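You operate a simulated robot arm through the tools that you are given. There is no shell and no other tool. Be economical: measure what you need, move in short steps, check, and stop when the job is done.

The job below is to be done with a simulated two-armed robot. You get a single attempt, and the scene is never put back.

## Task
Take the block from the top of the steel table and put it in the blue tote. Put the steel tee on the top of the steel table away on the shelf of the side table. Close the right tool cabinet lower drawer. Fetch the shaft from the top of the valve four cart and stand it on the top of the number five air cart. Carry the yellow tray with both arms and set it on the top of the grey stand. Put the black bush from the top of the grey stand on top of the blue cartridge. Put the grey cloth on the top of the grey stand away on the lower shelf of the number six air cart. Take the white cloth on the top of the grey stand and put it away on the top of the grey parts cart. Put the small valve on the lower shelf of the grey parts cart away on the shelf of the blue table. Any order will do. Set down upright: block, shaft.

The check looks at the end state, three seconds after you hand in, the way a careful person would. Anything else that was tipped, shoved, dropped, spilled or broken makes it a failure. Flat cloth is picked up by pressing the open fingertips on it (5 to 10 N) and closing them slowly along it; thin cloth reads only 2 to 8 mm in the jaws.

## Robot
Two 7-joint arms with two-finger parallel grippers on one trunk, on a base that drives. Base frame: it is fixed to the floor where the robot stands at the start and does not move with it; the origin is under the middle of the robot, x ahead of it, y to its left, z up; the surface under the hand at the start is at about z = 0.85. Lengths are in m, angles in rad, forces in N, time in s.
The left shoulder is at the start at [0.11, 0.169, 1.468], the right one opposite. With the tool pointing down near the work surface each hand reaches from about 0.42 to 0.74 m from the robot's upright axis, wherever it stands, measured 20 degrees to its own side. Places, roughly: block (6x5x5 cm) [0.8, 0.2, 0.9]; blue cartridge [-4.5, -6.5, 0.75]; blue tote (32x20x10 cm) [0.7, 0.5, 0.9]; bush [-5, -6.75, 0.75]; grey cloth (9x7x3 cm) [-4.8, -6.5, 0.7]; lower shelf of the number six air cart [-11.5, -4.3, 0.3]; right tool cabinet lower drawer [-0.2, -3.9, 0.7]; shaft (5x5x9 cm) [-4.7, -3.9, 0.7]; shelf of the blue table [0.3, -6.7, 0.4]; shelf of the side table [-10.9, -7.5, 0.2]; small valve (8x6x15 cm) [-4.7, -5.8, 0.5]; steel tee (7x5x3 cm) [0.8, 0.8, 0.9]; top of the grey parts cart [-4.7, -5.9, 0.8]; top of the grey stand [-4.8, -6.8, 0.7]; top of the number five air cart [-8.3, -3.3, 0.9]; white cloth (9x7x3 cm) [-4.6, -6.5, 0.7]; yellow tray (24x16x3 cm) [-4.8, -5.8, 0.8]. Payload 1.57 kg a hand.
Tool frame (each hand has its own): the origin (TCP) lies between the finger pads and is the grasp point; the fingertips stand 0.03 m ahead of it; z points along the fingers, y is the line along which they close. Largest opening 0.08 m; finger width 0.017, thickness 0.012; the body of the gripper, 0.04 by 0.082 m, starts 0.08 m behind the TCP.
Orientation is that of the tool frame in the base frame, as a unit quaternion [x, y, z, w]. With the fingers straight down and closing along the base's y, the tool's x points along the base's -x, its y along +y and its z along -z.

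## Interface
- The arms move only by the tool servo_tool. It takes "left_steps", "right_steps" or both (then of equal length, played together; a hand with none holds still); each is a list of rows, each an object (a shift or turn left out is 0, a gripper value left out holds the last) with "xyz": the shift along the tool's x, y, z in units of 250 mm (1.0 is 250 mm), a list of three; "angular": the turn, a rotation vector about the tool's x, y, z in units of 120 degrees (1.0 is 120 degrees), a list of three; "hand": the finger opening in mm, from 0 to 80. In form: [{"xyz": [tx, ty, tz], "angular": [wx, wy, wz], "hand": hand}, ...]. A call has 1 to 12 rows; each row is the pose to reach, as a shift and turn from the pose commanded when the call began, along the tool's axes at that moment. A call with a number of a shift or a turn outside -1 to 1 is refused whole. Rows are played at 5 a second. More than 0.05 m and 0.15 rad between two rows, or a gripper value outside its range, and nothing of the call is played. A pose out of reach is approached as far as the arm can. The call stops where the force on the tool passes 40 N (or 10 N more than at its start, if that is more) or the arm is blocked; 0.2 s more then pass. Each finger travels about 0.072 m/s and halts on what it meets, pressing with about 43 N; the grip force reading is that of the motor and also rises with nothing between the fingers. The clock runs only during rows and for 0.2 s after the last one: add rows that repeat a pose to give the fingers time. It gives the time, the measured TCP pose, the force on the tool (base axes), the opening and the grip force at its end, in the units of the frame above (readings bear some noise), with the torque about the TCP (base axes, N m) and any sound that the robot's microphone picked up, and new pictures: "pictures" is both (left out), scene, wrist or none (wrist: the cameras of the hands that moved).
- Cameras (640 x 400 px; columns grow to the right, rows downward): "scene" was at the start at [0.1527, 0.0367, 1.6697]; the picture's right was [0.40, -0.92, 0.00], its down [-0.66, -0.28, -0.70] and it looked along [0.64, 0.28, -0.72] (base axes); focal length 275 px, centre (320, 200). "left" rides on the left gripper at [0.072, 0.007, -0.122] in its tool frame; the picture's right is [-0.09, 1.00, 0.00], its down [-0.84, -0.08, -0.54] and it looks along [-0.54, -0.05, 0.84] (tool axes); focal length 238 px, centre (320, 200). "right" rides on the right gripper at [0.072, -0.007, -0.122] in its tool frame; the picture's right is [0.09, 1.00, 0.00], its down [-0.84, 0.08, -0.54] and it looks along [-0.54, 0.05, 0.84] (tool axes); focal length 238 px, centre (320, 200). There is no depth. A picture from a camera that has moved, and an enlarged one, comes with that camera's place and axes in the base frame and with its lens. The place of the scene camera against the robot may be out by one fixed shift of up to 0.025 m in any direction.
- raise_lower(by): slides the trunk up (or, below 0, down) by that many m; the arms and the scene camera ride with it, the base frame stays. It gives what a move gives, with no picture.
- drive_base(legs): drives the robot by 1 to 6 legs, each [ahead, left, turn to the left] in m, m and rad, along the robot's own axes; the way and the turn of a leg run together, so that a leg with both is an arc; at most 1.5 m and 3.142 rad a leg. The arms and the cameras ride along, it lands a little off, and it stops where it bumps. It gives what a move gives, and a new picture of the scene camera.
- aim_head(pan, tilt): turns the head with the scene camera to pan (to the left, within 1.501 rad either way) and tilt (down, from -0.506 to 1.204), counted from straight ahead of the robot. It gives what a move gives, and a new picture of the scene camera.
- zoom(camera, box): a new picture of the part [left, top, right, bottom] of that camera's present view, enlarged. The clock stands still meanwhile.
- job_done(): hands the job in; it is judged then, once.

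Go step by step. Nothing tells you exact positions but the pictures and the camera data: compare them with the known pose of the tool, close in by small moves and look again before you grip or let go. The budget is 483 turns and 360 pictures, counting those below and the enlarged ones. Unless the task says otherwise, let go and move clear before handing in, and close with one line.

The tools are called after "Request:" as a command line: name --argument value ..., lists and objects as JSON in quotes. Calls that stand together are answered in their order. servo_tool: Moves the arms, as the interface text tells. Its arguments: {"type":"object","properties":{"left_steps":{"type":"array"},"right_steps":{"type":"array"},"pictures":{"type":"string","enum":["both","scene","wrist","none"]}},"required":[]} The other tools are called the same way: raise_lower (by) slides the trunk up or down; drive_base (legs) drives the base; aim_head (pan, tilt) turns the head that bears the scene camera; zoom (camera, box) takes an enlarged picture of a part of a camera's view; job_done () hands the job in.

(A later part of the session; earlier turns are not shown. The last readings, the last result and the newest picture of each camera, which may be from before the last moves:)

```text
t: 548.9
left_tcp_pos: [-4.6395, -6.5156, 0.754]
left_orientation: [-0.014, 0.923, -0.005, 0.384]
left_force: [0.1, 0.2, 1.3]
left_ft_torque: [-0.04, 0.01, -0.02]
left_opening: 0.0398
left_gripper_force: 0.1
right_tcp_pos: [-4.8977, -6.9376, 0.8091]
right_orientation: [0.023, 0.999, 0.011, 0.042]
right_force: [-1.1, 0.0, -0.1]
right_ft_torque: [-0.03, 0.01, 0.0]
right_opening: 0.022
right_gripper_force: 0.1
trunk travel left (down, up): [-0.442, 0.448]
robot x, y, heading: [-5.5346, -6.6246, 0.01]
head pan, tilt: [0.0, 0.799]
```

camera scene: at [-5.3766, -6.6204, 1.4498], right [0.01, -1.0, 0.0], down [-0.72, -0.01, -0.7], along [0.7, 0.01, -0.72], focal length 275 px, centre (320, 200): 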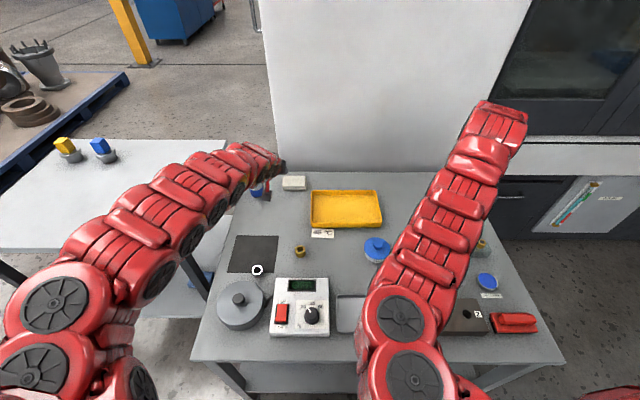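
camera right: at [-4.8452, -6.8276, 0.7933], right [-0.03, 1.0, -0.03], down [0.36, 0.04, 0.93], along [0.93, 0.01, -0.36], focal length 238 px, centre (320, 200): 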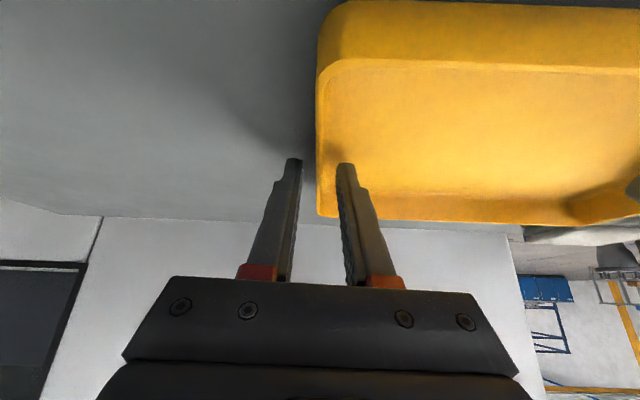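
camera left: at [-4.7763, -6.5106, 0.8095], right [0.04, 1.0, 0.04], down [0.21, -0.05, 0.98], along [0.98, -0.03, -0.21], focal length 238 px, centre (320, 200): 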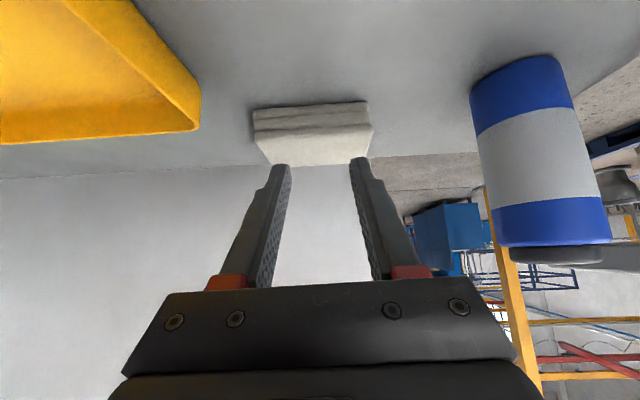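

Request:
raise_lower --by -0.007

Request:
zoom --camera "left" --box '[0, 0, 640, 400]'

```text
t: 549.4
left_tcp_pos: [-4.6382, -6.5145, 0.7476]
left_orientation: [-0.014, 0.923, -0.006, 0.385]
left_force: [-1.2, -0.9, 4.7]
left_ft_torque: [0.11, -0.11, 0.05]
left_opening: 0.0397
left_gripper_force: 0.1
right_tcp_pos: [-4.8983, -6.9368, 0.8022]
right_orientation: [0.023, 0.999, 0.01, 0.041]
right_force: [0.2, -0.2, 0.8]
right_ft_torque: [0.01, 0.01, 0.01]
right_opening: 0.0222
right_gripper_force: 0.1
trunk travel left (down, up): [-0.435, 0.455]
robot x, y, heading: [-5.5364, -6.6255, 0.011]
head pan, tilt: [0.0, 0.799]
```

```text
1.00 times, centred on (320, 200) of left (not enlarged: the box is as wide or as high as the picture)
camera zoom: at [-4.7765, -6.5107, 0.7834], right [0.04, 1.0, 0.05], down [0.21, -0.05, 0.98], along [0.98, -0.03, -0.21], focal length 238 px, centre (320, 200)
```

zoom: 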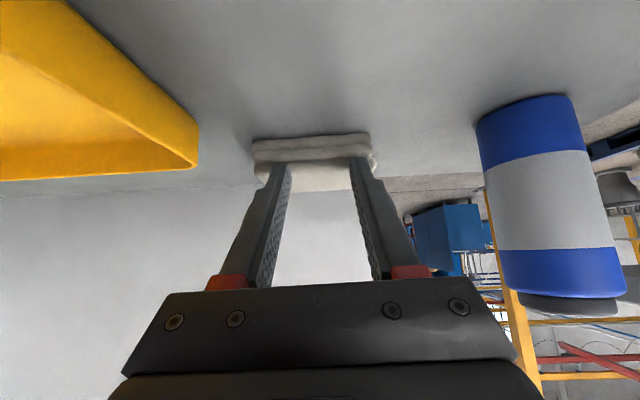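

Request:
raise_lower --by -0.005

Request:
drive_base --legs '[[-0.05, 0, 0]]'

Request:
zoom --camera "left" --box '[0, 0, 640, 400]'

```text
t: 550.0
left_tcp_pos: [-4.6394, -6.516, 0.7474]
left_orientation: [-0.014, 0.922, -0.005, 0.387]
left_force: [-1.8, 0.3, 19.8]
left_ft_torque: [0.33, -0.36, 0.07]
left_opening: 0.0401
left_gripper_force: 0.1
right_tcp_pos: [-4.8989, -6.9373, 0.7989]
right_orientation: [0.023, 0.999, 0.011, 0.044]
right_force: [-0.6, 0.6, -0.6]
right_ft_torque: [0.02, 0.02, 0.02]
right_opening: 0.0218
right_gripper_force: 0.0
trunk travel left (down, up): [-0.43, 0.46]
robot x, y, heading: [-5.5377, -6.6264, 0.011]
head pan, tilt: [0.0, 0.799]
```

```text
t: 550.9
left_tcp_pos: [-4.6902, -6.5159, 0.7436]
left_orientation: [-0.014, 0.924, -0.005, 0.382]
left_force: [0.5, -0.2, 0.6]
left_ft_torque: [0.0, -0.05, -0.02]
left_opening: 0.0399
left_gripper_force: 0.0
right_tcp_pos: [-4.9486, -6.938, 0.7993]
right_orientation: [0.023, 0.999, 0.01, 0.042]
right_force: [-0.2, -0.4, 0.8]
right_ft_torque: [-0.02, -0.01, 0.0]
right_opening: 0.0218
right_gripper_force: 0.0
trunk travel left (down, up): [-0.43, 0.46]
robot x, y, heading: [-5.5874, -6.6268, 0.006]
head pan, tilt: [0.0, 0.799]
camera scene: at [-5.4286, -6.6209, 1.3181], right [0.01, -1.0, 0.0], down [-0.72, -0.01, -0.7], along [0.7, 0.01, -0.72], focal length 275 px, centre (320, 200)
```

scene: 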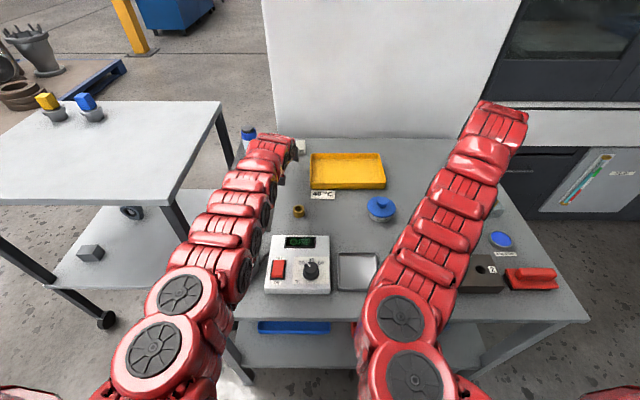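

```text
1.00 times, centred on (320, 200) of left (not enlarged: the box is as wide or as high as the picture)
camera zoom: at [-4.8269, -6.5113, 0.7786], right [0.04, 1.0, 0.04], down [0.21, -0.05, 0.98], along [0.98, -0.03, -0.21], focal length 238 px, centre (320, 200)
```

zoom: 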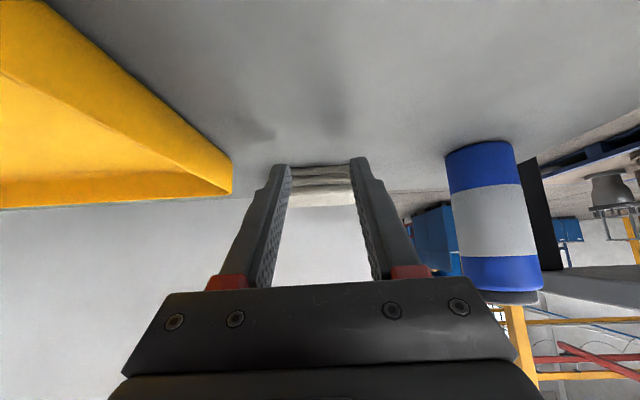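

Request:
raise_lower --by 0.08

Request:
zoom --camera "left" --box '[0, 0, 640, 400]'

```text
t: 552.0
left_tcp_pos: [-4.6869, -6.5154, 0.8213]
left_orientation: [-0.014, 0.924, -0.006, 0.383]
left_force: [0.0, 0.2, -0.4]
left_ft_torque: [0.0, 0.02, -0.01]
left_opening: 0.0401
left_gripper_force: 0.1
right_tcp_pos: [-4.9468, -6.9369, 0.8774]
right_orientation: [0.022, 0.999, 0.011, 0.041]
right_force: [-0.8, -0.5, 0.0]
right_ft_torque: [0.02, 0.01, 0.01]
right_opening: 0.0222
right_gripper_force: 0.0
trunk travel left (down, up): [-0.51, 0.38]
robot x, y, heading: [-5.5898, -6.6283, 0.008]
head pan, tilt: [0.0, 0.799]
```

```text
1.00 times, centred on (320, 200) of left (not enlarged: the box is as wide or as high as the picture)
camera zoom: at [-4.8255, -6.5113, 0.8568], right [0.04, 1.0, 0.04], down [0.21, -0.05, 0.98], along [0.98, -0.03, -0.21], focal length 238 px, centre (320, 200)
```

zoom: 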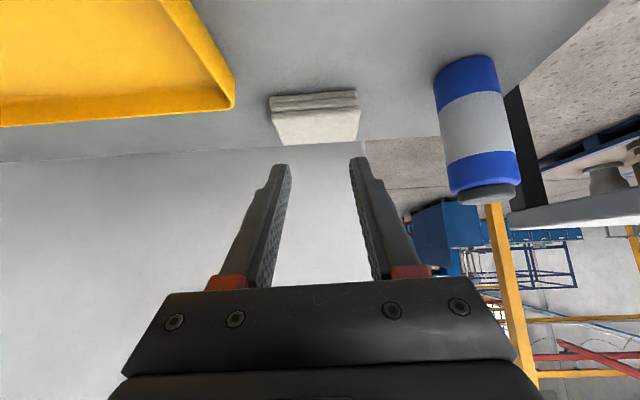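

Friction dragging doesn't move it. Instead I'll use both hands: a closed left hand on its north side and one right finger on its south side, squeeze, and draw it nearer. First back off and re-centre.

Request:
drive_base --legs '[[-0.2, 0.11, 0]]'

Request:
servo_tool --right_steps '[{"xyz": [-0.07, 0.12, 0], "hand": 30}, {"xyz": [-0.14, 0.24, 0]}, {"xyz": [-0.21, 0.36, 0]}, {"xyz": [-0.28, 0.48, 0]}, {"xyz": [-0.35, 0.6, 0]}, {"xyz": [-0.4, 0.72, 0]}, {"xyz": [-0.4, 0.8, 0]}, {"xyz": [-0.4, 0.8, 0]}]' --left_steps '[{"xyz": [0.03, 0, -0.03], "angular": [0, -0.02, 0], "hand": 20}, {"xyz": [0.08, 0, -0.06], "angular": [0, -0.04, 0], "hand": 0}, {"xyz": [0.13, 0, -0.09], "angular": [0, -0.06, 0]}, {"xyz": [0.18, 0, -0.12], "angular": [0, -0.06, 0]}, {"xyz": [0.23, 0, -0.15], "angular": [0, -0.06, 0]}, {"xyz": [0.26, 0, -0.18], "angular": [0, -0.06, 0]}, {"xyz": [0.26, 0, -0.18], "angular": [0, -0.06, 0]}, {"xyz": [0.26, 0, -0.18], "angular": [0, -0.06, 0]}]' --pictures "scene"

```text
t: 553.8
left_tcp_pos: [-4.8889, -6.4081, 0.8227]
left_orientation: [-0.013, 0.923, -0.006, 0.384]
left_force: [0.2, 0.5, 0.2]
left_ft_torque: [-0.02, 0.04, 0.02]
left_opening: 0.0396
left_gripper_force: 0.1
right_tcp_pos: [-5.1483, -6.8295, 0.8783]
right_orientation: [0.025, 0.999, 0.01, 0.042]
right_force: [-0.2, 0.1, -0.8]
right_ft_torque: [-0.02, 0.0, 0.0]
right_opening: 0.0221
right_gripper_force: 0.2
trunk travel left (down, up): [-0.51, 0.38]
robot x, y, heading: [-5.7836, -6.5165, 0.009]
head pan, tilt: [0.0, 0.799]
camera scene: at [-5.6282, -6.5115, 1.3979], right [0.01, -1.0, 0.0], down [-0.72, -0.01, -0.7], along [0.7, 0.0, -0.72], focal length 275 px, centre (320, 200)
```

scene: 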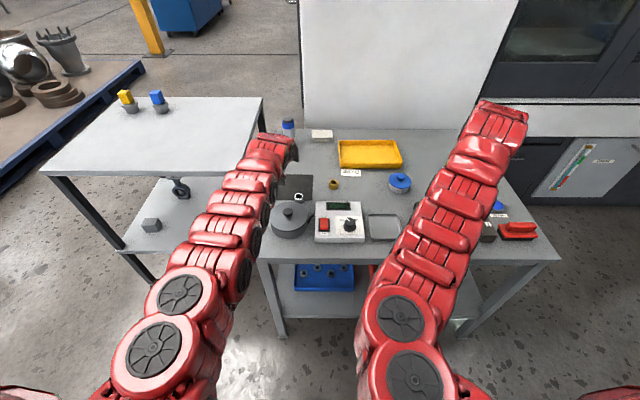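

```text
t: 555.6
left_tcp_pos: [-4.9673, -6.4086, 0.8075]
left_orientation: [-0.013, 0.898, -0.005, 0.441]
left_force: [0.0, 0.4, 0.0]
left_ft_torque: [0.02, -0.01, 0.04]
left_opening: 0.0001
left_gripper_force: 21.2
right_tcp_pos: [-5.0423, -6.6362, 0.89]
right_orientation: [0.025, 0.999, 0.011, 0.041]
right_force: [-0.1, 0.1, -0.4]
right_ft_torque: [0.04, 0.01, -0.03]
right_opening: 0.0299
right_gripper_force: 0.0
trunk travel left (down, up): [-0.51, 0.38]
robot x, y, heading: [-5.7879, -6.5181, 0.005]
head pan, tilt: [0.0, 0.799]
camera scene: at [-5.6271, -6.5133, 1.3978], right [0.01, -1.0, 0.0], down [-0.72, 0.0, -0.7], along [0.7, 0.01, -0.72], focal length 275 px, centre (320, 200)
```

scene: 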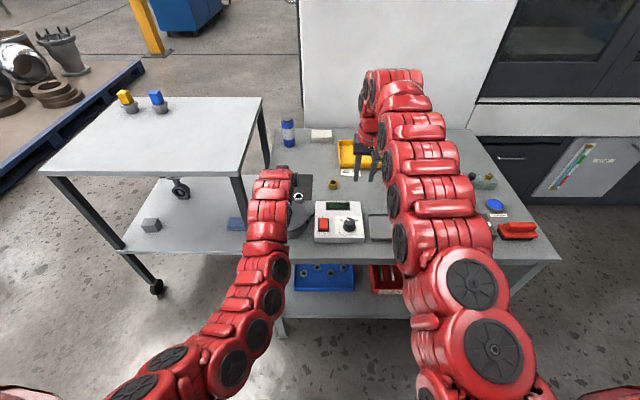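

Request:
servo_tool --right_steps '[{"angular": [0, -0.06, 0], "xyz": [0, 0, -0.03]}, {"angular": [0, -0.12, 0], "xyz": [0, 0, -0.06]}, {"angular": [0, -0.18, 0], "xyz": [0, 0, -0.06]}, {"angular": [0, -0.24, 0], "xyz": [0, 0, -0.06]}, {"angular": [0, -0.3, 0], "xyz": [0, 0, -0.06]}, {"angular": [0, -0.36, 0], "xyz": [0, 0, -0.06]}, {"angular": [0, -0.394, 0], "xyz": [0, 0, -0.06]}, {"angular": [0, -0.394, 0], "xyz": [0, 0, -0.06]}]' --pictures "scene"

```text
t: 557.4
left_tcp_pos: [-4.9658, -6.4085, 0.8085]
left_orientation: [-0.013, 0.898, -0.005, 0.44]
left_force: [-0.3, 0.1, -1.2]
left_ft_torque: [-0.02, 0.01, 0.03]
left_opening: 0.0002
left_gripper_force: 21.5
right_tcp_pos: [-5.0409, -6.6338, 0.9054]
right_orientation: [0.026, 0.898, 0.0, 0.439]
right_force: [-0.4, -0.2, -0.1]
right_ft_torque: [0.02, 0.0, -0.03]
right_opening: 0.0297
right_gripper_force: 0.1
trunk travel left (down, up): [-0.51, 0.38]
robot x, y, heading: [-5.7802, -6.5195, 0.007]
head pan, tilt: [0.0, 0.799]
camera scene: at [-5.6274, -6.5121, 1.3978], right [0.01, -1.0, 0.0], down [-0.72, 0.0, -0.7], along [0.7, 0.0, -0.72], focal length 275 px, centre (320, 200)
```

scene: 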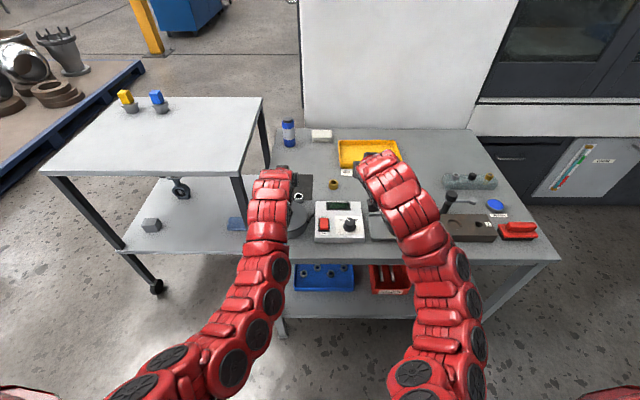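

Request:
servo_tool --right_steps '[{"xyz": [0, 0.04, 0.1]}, {"xyz": [0, 0.08, 0.2]}, {"xyz": [0, 0.12, 0.3]}, {"xyz": [0, 0.15, 0.4]}, {"xyz": [0, 0.15, 0.4]}]' --pictures "none"

Request:
drive_base --legs '[[0.23, 0, 0]]'

Request:
zoom --camera "right" --box '[0, 0, 640, 400]'

Request:
zoom --camera "left" --box '[0, 0, 640, 400]'

```text
t: 558.6
left_tcp_pos: [-4.9678, -6.4093, 0.8083]
left_orientation: [-0.014, 0.897, -0.004, 0.441]
left_force: [0.0, -0.1, -0.9]
left_ft_torque: [0.0, 0.02, -0.04]
left_opening: 0.0001
left_gripper_force: 21.1
right_tcp_pos: [-4.9599, -6.5988, 0.8443]
right_orientation: [0.025, 0.899, 0.0, 0.438]
right_force: [0.4, 0.7, -0.4]
right_ft_torque: [0.04, 0.01, 0.02]
right_opening: 0.0299
right_gripper_force: 0.1
trunk travel left (down, up): [-0.51, 0.38]
robot x, y, heading: [-5.7862, -6.5181, 0.009]
head pan, tilt: [0.0, 0.799]
```

```text
t: 560.3
left_tcp_pos: [-4.734, -6.4057, 0.8073]
left_orientation: [-0.015, 0.898, -0.004, 0.44]
left_force: [0.6, -0.3, -0.6]
left_ft_torque: [-0.01, -0.04, 0.0]
left_opening: 0.0003
left_gripper_force: 21.2
right_tcp_pos: [-4.7283, -6.5973, 0.8426]
right_orientation: [0.025, 0.899, 0.0, 0.438]
right_force: [0.3, -0.6, -0.2]
right_ft_torque: [-0.02, 0.01, 0.02]
right_opening: 0.0302
right_gripper_force: 0.1
trunk travel left (down, up): [-0.51, 0.38]
robot x, y, heading: [-5.5551, -6.5116, 0.01]
head pan, tilt: [0.0, 0.799]
camera scene: at [-5.3947, -6.5101, 1.3977], right [0.01, -1.0, 0.0], down [-0.72, -0.01, -0.7], along [0.7, 0.01, -0.72], focal length 275 px, centre (320, 200)
```

scene: 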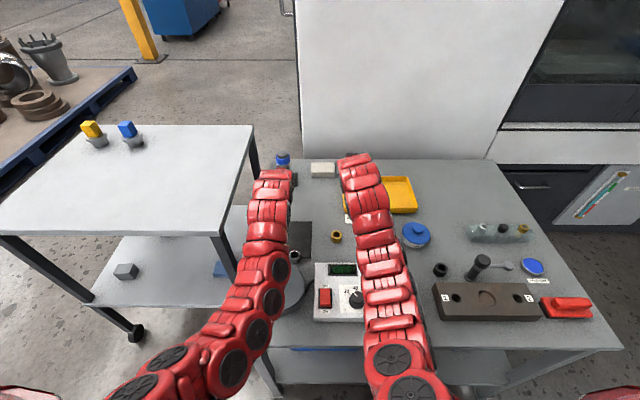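

```text
1.00 times, centred on (320, 200) of right (not enlarged: the box is as wide or as high as the picture)
camera zoom: at [-4.8682, -6.5978, 0.8631], right [-0.01, 1.0, -0.05], down [0.09, 0.05, 0.99], along [1.0, 0.01, -0.09], focal length 238 px, centre (320, 200)
```

zoom: 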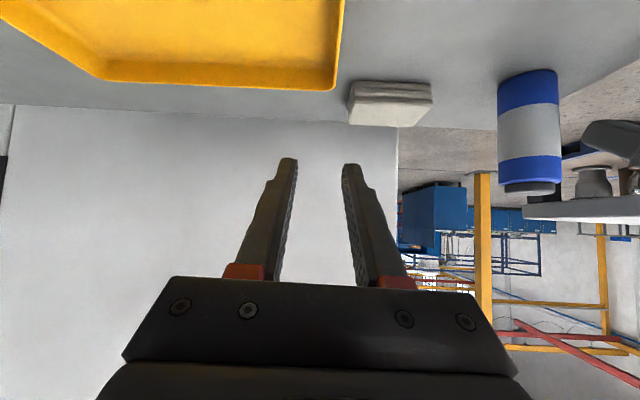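

```text
1.00 times, centred on (320, 200) of left (not enlarged: the box is as wide or as high as the picture)
camera zoom: at [-4.8756, -6.4026, 0.8253], right [0.04, 1.0, 0.05], down [0.09, -0.06, 0.99], along [1.0, -0.03, -0.09], focal length 238 px, centre (320, 200)
```

zoom: 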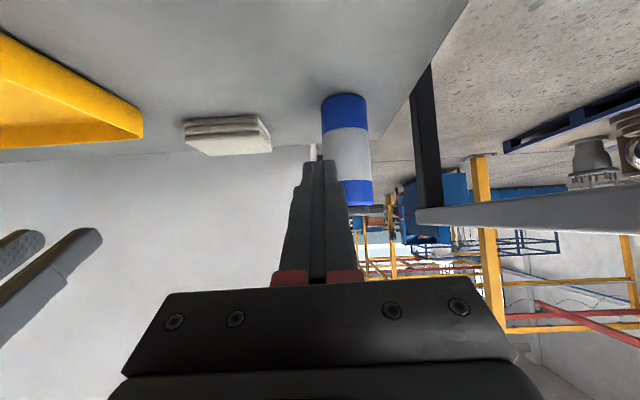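

The tray ends before the cloth in x, so there's room. Move the left south of the cartridge line and extend both hands alongside the cloth.

Request:
servo_tool --left_steps '[{"xyz": [0, -0.09, 0]}, {"xyz": [0, -0.168, 0]}, {"xyz": [-0.05, -0.168, 0.063]}, {"xyz": [-0.1, -0.168, 0.126]}, {"xyz": [-0.15, -0.168, 0.19]}, {"xyz": [-0.2, -0.168, 0.253]}, {"xyz": [-0.246, -0.168, 0.315]}, {"xyz": [-0.246, -0.168, 0.315]}]' --right_steps '[{"xyz": [0, 0, 0]}, {"xyz": [0, 0, 0]}, {"xyz": [-0.03, 0, 0.08]}, {"xyz": [-0.06, 0, 0.16]}, {"xyz": [-0.09, 0, 0.24]}, {"xyz": [-0.12, 0, 0.32]}, {"xyz": [-0.136, 0, 0.4]}, {"xyz": [-0.136, 0, 0.4]}]' --pictures "wrist"

```text
t: 562.1
left_tcp_pos: [-4.6484, -6.4464, 0.8101]
left_orientation: [-0.014, 0.898, -0.005, 0.441]
left_force: [0.8, 0.0, -0.6]
left_ft_torque: [0.0, 0.05, 0.02]
left_opening: 0.0
left_gripper_force: 21.4
left hand out of reach, approached as far as the arm can: row 7, 8
right_tcp_pos: [-4.6465, -6.5994, 0.8187]
right_orientation: [0.026, 0.898, -0.001, 0.439]
right_force: [0.9, -0.9, -0.1]
right_ft_torque: [0.0, 0.02, -0.02]
right_opening: 0.0301
right_gripper_force: 0.1
right hand out of reach, approached as far as the arm can: row 7, 8
trunk travel left (down, up): [-0.51, 0.38]
robot x, y, heading: [-5.5546, -6.5162, 0.009]
head pan, tilt: [0.0, 0.799]
camera right: at [-4.7871, -6.6009, 0.8388], right [-0.01, 1.0, -0.05], down [0.09, 0.05, 0.99], along [1.0, 0.01, -0.09], focal length 238 px, centre (320, 200)
camera left: at [-4.7889, -6.4435, 0.8281], right [0.04, 1.0, 0.05], down [0.08, -0.05, 0.99], along [1.0, -0.03, -0.09], focal length 238 px, centre (320, 200)
```

right: 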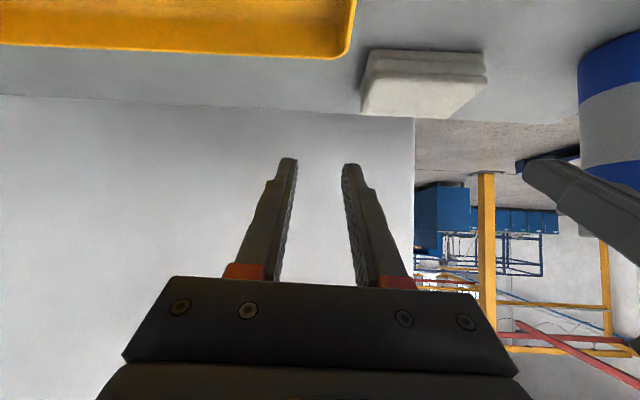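
left: 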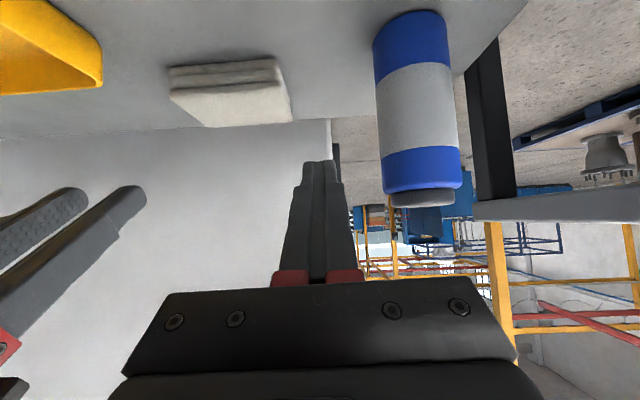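

Request:
drive_base --legs '[[0.03, 0, 0]]'

Request:
raise_lower --by -0.07

Request:
zoom --camera "left" --box '[0, 0, 640, 400]'

Request:
zoom --camera "right" --box '[0, 0, 640, 400]'

```text
t: 563.0
left_tcp_pos: [-4.6189, -6.4472, 0.8087]
left_orientation: [-0.014, 0.898, -0.005, 0.441]
left_force: [0.9, -0.2, 0.0]
left_ft_torque: [0.0, 0.0, 0.02]
left_opening: 0.0001
left_gripper_force: 21.4
right_tcp_pos: [-4.6163, -6.5983, 0.8191]
right_orientation: [0.026, 0.898, -0.001, 0.439]
right_force: [-0.5, 0.1, -0.1]
right_ft_torque: [0.02, 0.0, 0.0]
right_opening: 0.03
right_gripper_force: 0.1
trunk travel left (down, up): [-0.51, 0.38]
robot x, y, heading: [-5.523, -6.5191, 0.009]
head pan, tilt: [0.0, 0.799]
camera scene: at [-5.3648, -6.5098, 1.3977], right [0.01, -1.0, 0.0], down [-0.72, -0.01, -0.7], along [0.7, 0.01, -0.72], focal length 275 px, centre (320, 200)
```

scene: 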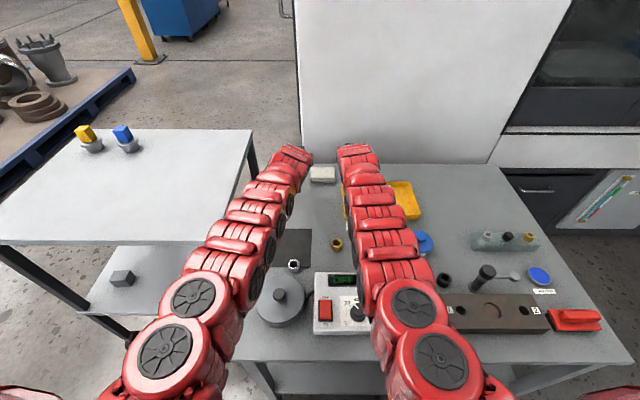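

```text
t: 564.0
left_tcp_pos: [-4.6195, -6.447, 0.7414]
left_orientation: [-0.014, 0.898, -0.005, 0.441]
left_force: [0.3, 0.0, -0.2]
left_ft_torque: [0.02, 0.02, 0.02]
left_opening: 0.0
left_gripper_force: 21.2
right_tcp_pos: [-4.6179, -6.5995, 0.7495]
right_orientation: [0.025, 0.898, -0.001, 0.439]
right_force: [0.7, -0.4, -0.1]
right_ft_torque: [-0.03, -0.02, -0.01]
right_opening: 0.0297
right_gripper_force: 0.2
trunk travel left (down, up): [-0.44, 0.45]
robot x, y, heading: [-5.524, -6.5143, 0.01]
head pan, tilt: [0.0, 0.799]
```

```text
1.00 times, centred on (320, 200) of left (not enlarged: the box is as wide or as high as the picture)
camera zoom: at [-4.7595, -6.4431, 0.7585], right [0.04, 1.0, 0.05], down [0.08, -0.06, 0.99], along [1.0, -0.03, -0.09], focal length 238 px, centre (320, 200)
```

zoom: 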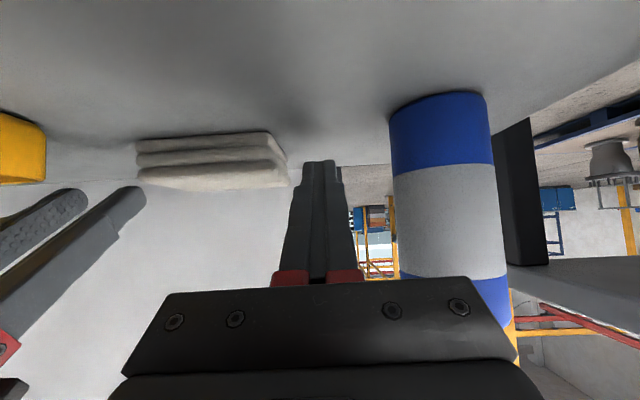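

```text
1.00 times, centred on (320, 200) of right (not enlarged: the box is as wide or as high as the picture)
camera zoom: at [-4.7577, -6.6006, 0.7693], right [-0.01, 1.0, -0.05], down [0.09, 0.05, 0.99], along [1.0, 0.01, -0.09], focal length 238 px, centre (320, 200)
```

zoom: 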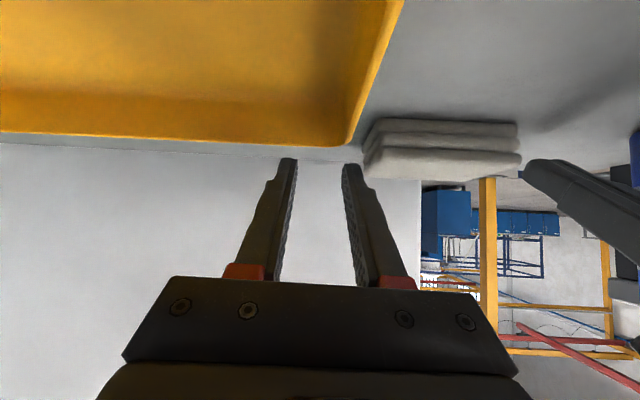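

Both hands sit beside the cloth. Close in from both sides until it's squeezed.

Request:
servo_tool --left_steps '[{"xyz": [0, -0.02, 0.0]}, {"xyz": [0, -0.04, 0]}, {"xyz": [0, -0.052, 0]}, {"xyz": [0, -0.062, 0]}, {"xyz": [0, -0.072, 0]}, {"xyz": [0, -0.072, 0]}]' --right_steps '[{"xyz": [0, 0.02, 0.0]}, {"xyz": [0, 0.035, 0]}, {"xyz": [0, 0.045, 0]}, {"xyz": [0, 0.055, 0]}, {"xyz": [0, 0.065, 0]}, {"xyz": [0, 0.065, 0]}]' --pictures "wrist"

```text
t: 565.4
left_tcp_pos: [-4.6227, -6.463, 0.74]
left_orientation: [-0.015, 0.898, -0.004, 0.44]
left_force: [-1.4, 8.6, 0.4]
left_ft_torque: [0.14, 0.01, 0.1]
left_opening: 0.0
left_gripper_force: 21.2
left hand out of reach, approached as far as the arm can: row 4, 5, 6
right_tcp_pos: [-4.6159, -6.5853, 0.7499]
right_orientation: [0.026, 0.898, 0.0, 0.438]
right_force: [1.1, -9.0, 1.2]
right_ft_torque: [-0.18, 0.01, -0.2]
right_opening: 0.0228
right_gripper_force: 0.0
trunk travel left (down, up): [-0.44, 0.45]
robot x, y, heading: [-5.525, -6.5122, 0.014]
head pan, tilt: [0.0, 0.799]
camera right: at [-4.7568, -6.5856, 0.769], right [-0.01, 1.0, -0.05], down [0.09, 0.05, 0.99], along [1.0, 0.0, -0.09], focal length 238 px, centre (320, 200)
camera left: at [-4.7627, -6.4594, 0.7578], right [0.03, 1.0, 0.05], down [0.09, -0.06, 0.99], along [1.0, -0.03, -0.09], focal length 238 px, centre (320, 200)
```

right: 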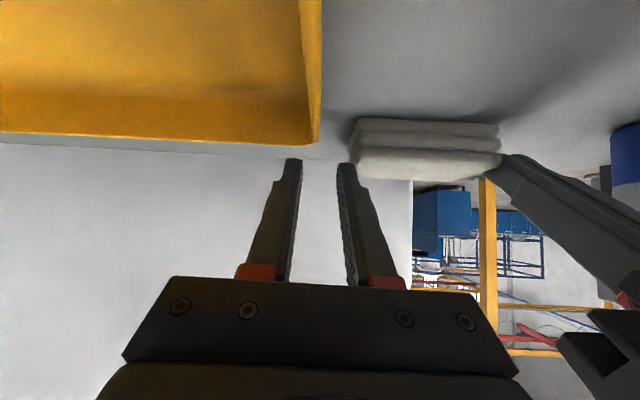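
left: 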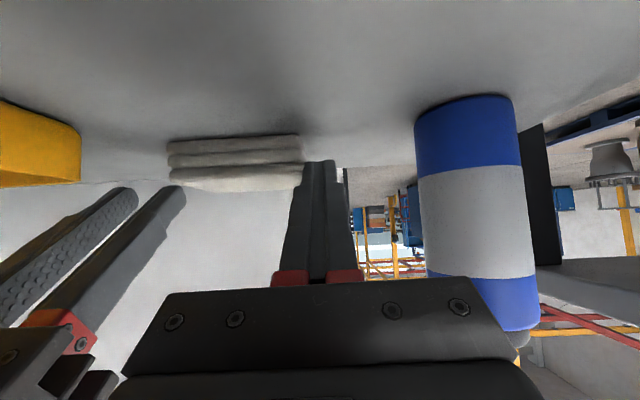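

Request:
servo_tool --right_steps '[{"hand": 10}, {"hand": 0}, {"xyz": [0, 0.02, 0], "hand": 0}, {"xyz": [0, 0.04, 0], "hand": 0}, {"xyz": [0, 0.055, 0], "hand": 0}, {"xyz": [0, 0.07, 0], "hand": 0}, {"xyz": [0, 0.085, 0], "hand": 0}, {"xyz": [0, 0.085, 0], "hand": 0}]' --pictures "none"

```text
t: 567.2
left_tcp_pos: [-4.6205, -6.4585, 0.7399]
left_orientation: [-0.017, 0.898, -0.001, 0.439]
left_force: [-3.1, 36.7, 2.1]
left_ft_torque: [0.56, 0.05, 0.3]
left_opening: 0.0
left_gripper_force: 21.2
right_tcp_pos: [-4.6184, -6.5652, 0.7492]
right_orientation: [0.028, 0.898, -0.003, 0.438]
right_force: [5.4, -37.2, 1.6]
right_ft_torque: [-0.81, -0.11, -0.74]
right_opening: 0.0
right_gripper_force: 20.7
right hand out of reach, approached as far as the arm can: row 6, 7, 8
trunk travel left (down, up): [-0.44, 0.45]
robot x, y, heading: [-5.5228, -6.5146, 0.007]
head pan, tilt: [0.0, 0.799]
```

Squeezed at 37 N. Lift a centimetre and draw it back with the base.

Request:
servo_tool --right_steps '[{"xyz": [0, -0.006, 0]}, {"xyz": [0, -0.006, 0]}]' --pictures "none"

Request:
raise_lower --by 0.015

Request:
zoom --camera "left" --box '[0, 0, 640, 400]'

```text
t: 567.8
left_tcp_pos: [-4.6219, -6.4589, 0.739]
left_orientation: [-0.017, 0.898, -0.002, 0.441]
left_force: [-4.4, 41.3, 0.7]
left_ft_torque: [0.65, 0.07, 0.3]
left_opening: 0.0002
left_gripper_force: 21.1
right_tcp_pos: [-4.6206, -6.5667, 0.7499]
right_orientation: [0.028, 0.898, -0.003, 0.438]
right_force: [4.0, -41.6, 3.4]
right_ft_torque: [-0.91, -0.14, -0.82]
right_opening: 0.0002
right_gripper_force: 21.7
trunk travel left (down, up): [-0.44, 0.45]
robot x, y, heading: [-5.5224, -6.514, 0.01]
head pan, tilt: [0.0, 0.799]
```

```text
t: 568.5
left_tcp_pos: [-4.6219, -6.4588, 0.7555]
left_orientation: [-0.018, 0.898, -0.002, 0.44]
left_force: [-0.8, 41.4, -1.0]
left_ft_torque: [0.67, 0.04, 0.68]
left_opening: 0.0
left_gripper_force: 21.5
right_tcp_pos: [-4.6187, -6.5665, 0.7632]
right_orientation: [0.028, 0.899, -0.002, 0.438]
right_force: [3.0, -42.1, 0.6]
right_ft_torque: [-0.93, -0.09, -0.8]
right_opening: 0.0001
right_gripper_force: 20.6
trunk travel left (down, up): [-0.455, 0.435]
robot x, y, heading: [-5.526, -6.516, 0.011]
head pan, tilt: [0.0, 0.799]
```

```text
1.00 times, centred on (320, 200) of left (not enlarged: the box is as wide or as high as the picture)
camera zoom: at [-4.7616, -6.456, 0.7725], right [0.03, 1.0, 0.05], down [0.09, -0.06, 0.99], along [1.0, -0.02, -0.09], focal length 238 px, centre (320, 200)
```

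zoom: 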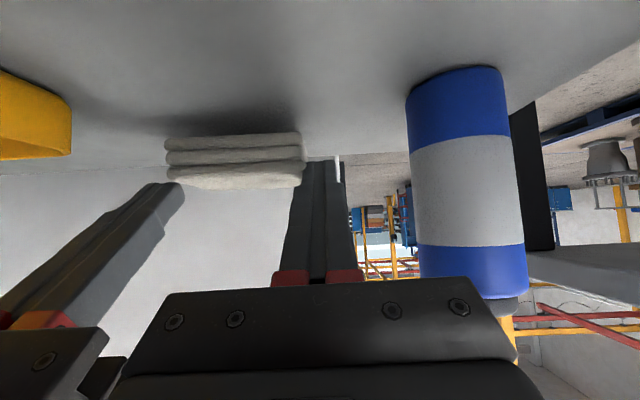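

The cloth lifts with the hands. Draw it back 0.19 m.

Request:
drive_base --legs '[[-0.1, 0, 0], [-0.09, 0, 0]]'

Request:
zoom --camera "left" --box '[0, 0, 640, 400]'

```text
t: 570.3
left_tcp_pos: [-4.8117, -6.4593, 0.7556]
left_orientation: [-0.018, 0.898, -0.002, 0.44]
left_force: [-2.2, 42.4, -1.9]
left_ft_torque: [0.67, 0.11, 0.69]
left_opening: 0.0
left_gripper_force: 21.4
right_tcp_pos: [-4.8105, -6.5649, 0.7644]
right_orientation: [0.028, 0.898, -0.002, 0.439]
right_force: [1.8, -41.7, 2.6]
right_ft_torque: [-0.92, -0.09, -0.83]
right_opening: 0.0
right_gripper_force: 20.8
trunk travel left (down, up): [-0.455, 0.435]
robot x, y, heading: [-5.7162, -6.5176, 0.005]
head pan, tilt: [0.0, 0.799]
camera scene: at [-5.5569, -6.5112, 1.3429], right [0.01, -1.0, 0.0], down [-0.72, -0.01, -0.7], along [0.7, 0.01, -0.72], focal length 275 px, centre (320, 200)
```

scene: 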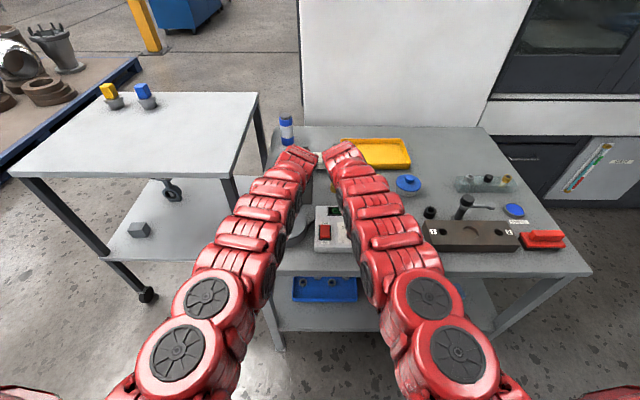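

```text
1.00 times, centred on (320, 200) of left (not enlarged: the box is as wide or as high as the picture)
camera zoom: at [-4.9527, -6.4567, 0.7736], right [0.03, 1.0, 0.05], down [0.09, -0.06, 0.99], along [1.0, -0.02, -0.09], focal length 238 px, centre (320, 200)
```

zoom: 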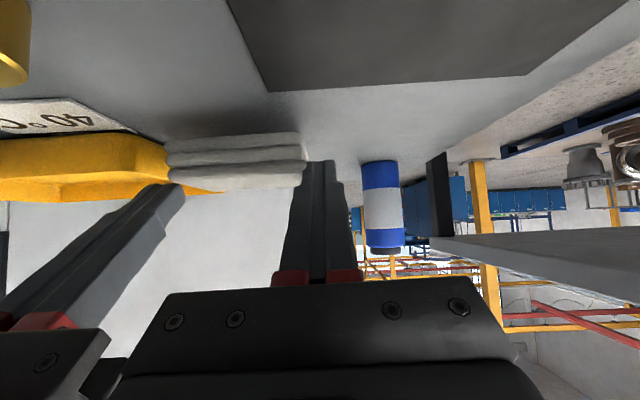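

Held firmly; carry it straight to the parts cart. Raise, slide north, then lower onto the cart top.

Request:
raise_lower --by 0.2

Request:
drive_base --legs '[[0, 0.3, 0], [0, 0.26, 0]]'

Request:
zoom --camera "left" --box '[0, 0, 640, 400]'

```text
t: 572.5
left_tcp_pos: [-4.8114, -6.4588, 0.9548]
left_orientation: [-0.018, 0.898, -0.002, 0.44]
left_force: [-0.5, 14.0, -0.9]
left_ft_torque: [0.24, 0.07, 0.15]
left_opening: 0.0
left_gripper_force: 20.9
right_tcp_pos: [-4.809, -6.5677, 0.9625]
right_orientation: [0.027, 0.898, -0.002, 0.438]
right_force: [1.6, -15.1, 0.6]
right_ft_torque: [-0.31, -0.06, -0.26]
right_opening: 0.0
right_gripper_force: 20.9
trunk travel left (down, up): [-0.655, 0.235]
robot x, y, heading: [-5.7174, -6.5187, 0.006]
head pan, tilt: [0.0, 0.799]
```

```text
t: 576.0
left_tcp_pos: [-4.8162, -5.8987, 0.9557]
left_orientation: [-0.018, 0.898, -0.002, 0.44]
left_force: [-0.8, 20.9, -1.2]
left_ft_torque: [0.39, 0.05, 0.32]
left_opening: 0.0
left_gripper_force: 20.9
right_tcp_pos: [-4.815, -6.0065, 0.9649]
right_orientation: [0.028, 0.898, -0.002, 0.439]
right_force: [0.6, -21.3, 0.9]
right_ft_torque: [-0.46, -0.04, -0.38]
right_opening: 0.0
right_gripper_force: 21.8
trunk travel left (down, up): [-0.655, 0.235]
robot x, y, heading: [-5.7206, -5.9557, 0.011]
head pan, tilt: [0.0, 0.799]
camera scene: at [-5.5612, -5.9512, 1.5428], right [0.01, -1.0, 0.0], down [-0.72, -0.01, -0.7], along [0.7, 0.01, -0.72], focal length 275 px, centre (320, 200)
```

scene: 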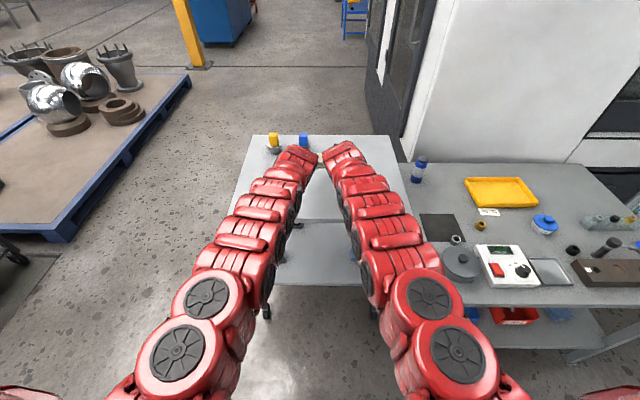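

```text
1.00 times, centred on (320, 200) of left (not enlarged: the box is as wide or as high as the picture)
camera zoom: at [-4.9574, -5.8962, 0.9728], right [0.03, 1.0, 0.05], down [0.09, -0.06, 0.99], along [1.0, -0.02, -0.09], focal length 238 px, centre (320, 200)
```

zoom: 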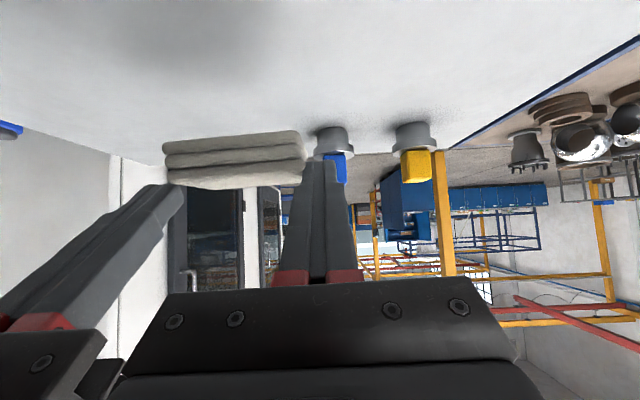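

Lower onto the cart (contact expected after ~7.7 cm).

Request:
raise_lower --by -0.07

Request:
raise_lower --by -0.008

Request:
zoom --camera "left" --box '[0, 0, 640, 400]'

```text
t: 577.1
left_tcp_pos: [-4.8161, -5.8986, 0.8852]
left_orientation: [-0.019, 0.898, -0.001, 0.439]
left_force: [-0.1, 5.1, -0.2]
left_ft_torque: [0.09, 0.02, 0.06]
left_opening: 0.0
left_gripper_force: 21.5
right_tcp_pos: [-4.815, -6.0067, 0.895]
right_orientation: [0.027, 0.899, -0.002, 0.438]
right_force: [0.0, -4.5, 0.0]
right_ft_torque: [-0.08, -0.01, -0.07]
right_opening: 0.0
right_gripper_force: 21.1
trunk travel left (down, up): [-0.585, 0.305]
robot x, y, heading: [-5.7172, -5.959, 0.005]
head pan, tilt: [0.0, 0.799]
```

```text
t: 577.6
left_tcp_pos: [-4.8164, -5.8989, 0.8792]
left_orientation: [-0.018, 0.897, -0.002, 0.441]
left_force: [1.7, 5.9, 5.9]
left_ft_torque: [0.06, -0.17, 0.15]
left_opening: 0.0001
left_gripper_force: 20.8
right_tcp_pos: [-4.8148, -6.0076, 0.8885]
right_orientation: [0.028, 0.897, -0.003, 0.44]
right_force: [1.0, -7.9, 4.5]
right_ft_torque: [-0.1, -0.12, -0.14]
right_opening: 0.0
right_gripper_force: 21.0
trunk travel left (down, up): [-0.577, 0.313]
robot x, y, heading: [-5.7189, -5.9555, 0.008]
head pan, tilt: [0.0, 0.799]
```

```text
1.00 times, centred on (320, 200) of left (not enlarged: the box is as wide or as high as the picture)
camera zoom: at [-4.958, -5.8962, 0.8964], right [0.03, 1.0, 0.05], down [0.08, -0.06, 0.99], along [1.0, -0.02, -0.09], focal length 238 px, centre (320, 200)
```

zoom: 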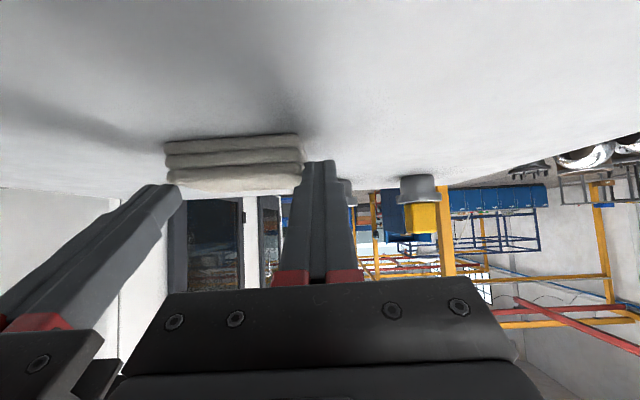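

Resting on the cart. Spread the hands and rise.

Request:
servo_tool --left_steps '[{"xyz": [0, 0.04, -0.005]}, {"xyz": [0, 0.1, -0.005]}, {"xyz": [0, 0.1, -0.005]}]' --right_steps '[{"xyz": [0, -0.04, -0.005]}, {"xyz": [0, -0.1, -0.005]}, {"xyz": [0, -0.1, -0.005]}]' --pictures "none"

Request:
raise_lower --by 0.2

Request:
drive_base --legs '[[-0.25, 0, 0]]'

```text
t: 578.5
left_tcp_pos: [-4.8173, -5.8748, 0.8768]
left_orientation: [-0.017, 0.898, -0.002, 0.44]
left_force: [-0.2, 1.3, 0.2]
left_ft_torque: [-0.02, -0.02, 0.0]
left_opening: 0.0
left_gripper_force: 21.0
right_tcp_pos: [-4.817, -6.0318, 0.8864]
right_orientation: [0.027, 0.898, -0.001, 0.439]
right_force: [-0.5, 0.3, 1.4]
right_ft_torque: [0.0, 0.01, -0.01]
right_opening: 0.0
right_gripper_force: 21.1
trunk travel left (down, up): [-0.577, 0.313]
robot x, y, heading: [-5.7186, -5.9524, 0.004]
head pan, tilt: [0.0, 0.799]
```

```text
t: 580.6
left_tcp_pos: [-4.8173, -5.8737, 1.0776]
left_orientation: [-0.019, 0.898, -0.002, 0.44]
left_force: [-0.4, 0.1, -0.4]
left_ft_torque: [0.04, 0.0, 0.01]
left_opening: 0.0
left_gripper_force: 21.3
right_tcp_pos: [-4.817, -6.0318, 1.0868]
right_orientation: [0.027, 0.898, -0.002, 0.439]
right_force: [0.0, -0.3, 0.3]
right_ft_torque: [-0.06, 0.01, 0.01]
right_opening: 0.0
right_gripper_force: 21.1
trunk travel left (down, up): [-0.777, 0.113]
robot x, y, heading: [-5.7236, -5.9569, 0.009]
head pan, tilt: [0.0, 0.799]
```

```text
t: 582.4
left_tcp_pos: [-5.0641, -5.8774, 1.0762]
left_orientation: [-0.018, 0.898, -0.002, 0.439]
left_force: [-0.6, -1.0, 0.0]
left_ft_torque: [-0.01, 0.02, 0.0]
left_opening: 0.0001
left_gripper_force: 21.9
right_tcp_pos: [-5.0627, -6.0341, 1.0859]
right_orientation: [0.028, 0.898, -0.002, 0.438]
right_force: [-0.3, -0.1, -0.2]
right_ft_torque: [0.0, -0.01, 0.01]
right_opening: 0.0
right_gripper_force: 21.6
trunk travel left (down, up): [-0.777, 0.113]
robot x, y, heading: [-5.9695, -5.9604, 0.009]
head pan, tilt: [0.0, 0.799]
camera scene: at [-5.8083, -5.9539, 1.6647], right [0.01, -1.0, 0.0], down [-0.72, -0.01, -0.7], along [0.7, 0.01, -0.72], focal length 275 px, centre (320, 200)
```

scene: 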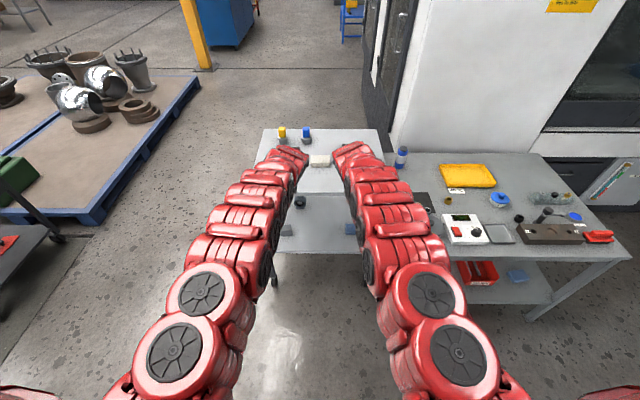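

White cloth is on the cart. Next the bush: I'll park the left arm upright and back, and level check the right one.

Request:
servo_tool --left_steps '[{"angular": [0, 0.06, 0], "xyz": [0.06, 0.03, -0.06]}, {"angular": [0, 0.12, 0], "xyz": [0.12, 0.06, -0.12]}, {"angular": [0, 0.18, 0], "xyz": [0.18, 0.1, -0.18]}, {"angular": [0, 0.24, 0], "xyz": [0.24, 0.14, -0.24]}, {"angular": [0, 0.3, 0], "xyz": [0.3, 0.18, -0.3]}, {"angular": [0, 0.36, 0], "xyz": [0.36, 0.22, -0.36]}, {"angular": [0, 0.42, 0], "xyz": [0.42, 0.26, -0.42]}, {"angular": [0, 0.43, 0], "xyz": [0.46, 0.3, -0.48]}, {"angular": [0, 0.43, 0], "xyz": [0.46, 0.3, -0.48]}]' --pictures "scene"

```text
t: 584.4
left_tcp_pos: [-5.2419, -5.8118, 1.0604]
left_orientation: [-0.015, 1.0, -0.01, 0.005]
left_force: [0.1, 0.0, 0.2]
left_ft_torque: [-0.01, 0.01, 0.01]
left_opening: 0.0
left_gripper_force: 21.1
left hand out of reach, approached as far as the arm can: row 6, 7, 8, 9
right_tcp_pos: [-5.0659, -6.0342, 1.0872]
right_orientation: [0.028, 0.898, -0.002, 0.439]
right_force: [0.6, -0.6, 0.0]
right_ft_torque: [-0.01, 0.01, 0.01]
right_opening: 0.0002
right_gripper_force: 21.3
trunk travel left (down, up): [-0.777, 0.113]
robot x, y, heading: [-5.9652, -5.9622, 0.009]
head pan, tilt: [0.0, 0.799]
camera scene: at [-5.8097, -5.9543, 1.6649], right [0.01, -1.0, 0.0], down [-0.72, -0.01, -0.7], along [0.7, 0.01, -0.72], focal length 275 px, centre (320, 200)
```

scene: 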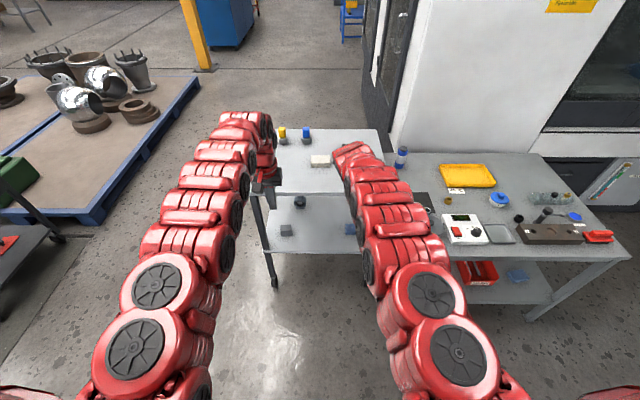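

Request:
servo_tool --left_steps '[{"xyz": [0.08, 0.08, -0.12]}, {"xyz": [0.16, 0.16, -0.24]}, {"xyz": [0.24, 0.24, -0.36]}, {"xyz": [0.32, 0.32, -0.48]}, {"xyz": [0.4, 0.4, -0.6]}, {"xyz": [0.4, 0.5, -0.72]}, {"xyz": [0.4, 0.5, -0.72]}]' --pictures "none"

```text
t: 586.0
left_tcp_pos: [-5.3375, -5.683, 1.21]
left_orientation: [-0.015, 1.0, -0.01, 0.007]
left_force: [-0.1, -0.3, 0.0]
left_ft_torque: [-0.03, 0.01, 0.02]
left_opening: 0.0
left_gripper_force: 21.1
left hand out of reach, approached as far as the arm can: row 6, 7
right_tcp_pos: [-5.0645, -6.035, 1.0862]
right_orientation: [0.028, 0.898, -0.002, 0.439]
right_force: [0.3, 0.4, 0.0]
right_ft_torque: [0.01, 0.03, -0.02]
right_opening: 0.0
right_gripper_force: 21.8
trunk travel left (down, up): [-0.777, 0.113]
robot x, y, heading: [-5.9669, -5.9591, 0.01]
head pan, tilt: [0.0, 0.799]
```

Request:
aim_head --pan -1.1 --tilt 0.7

```text
t: 587.4
left_tcp_pos: [-5.3379, -5.6835, 1.21]
left_orientation: [-0.014, 1.0, -0.01, 0.006]
left_force: [-0.2, -0.9, -0.5]
left_ft_torque: [0.03, -0.01, 0.01]
left_opening: 0.0001
left_gripper_force: 21.3
right_tcp_pos: [-5.0662, -6.035, 1.0869]
right_orientation: [0.029, 0.898, -0.003, 0.439]
right_force: [-0.6, -0.5, 0.5]
right_ft_torque: [0.01, 0.03, 0.02]
right_opening: 0.0001
right_gripper_force: 21.2
trunk travel left (down, up): [-0.777, 0.113]
robot x, y, heading: [-5.9698, -5.9574, 0.005]
head pan, tilt: [-1.1, 0.7]
camera scene: at [-5.8509, -6.0299, 1.6731], right [-0.89, -0.46, 0.0], down [-0.3, 0.57, -0.76], along [0.35, -0.68, -0.64], focal length 275 px, centre (320, 200)
```

scene: 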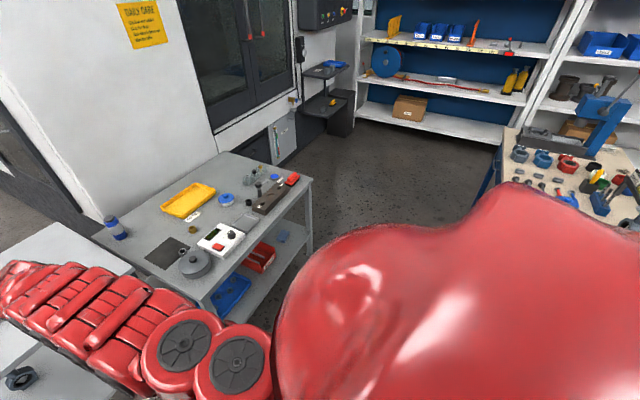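

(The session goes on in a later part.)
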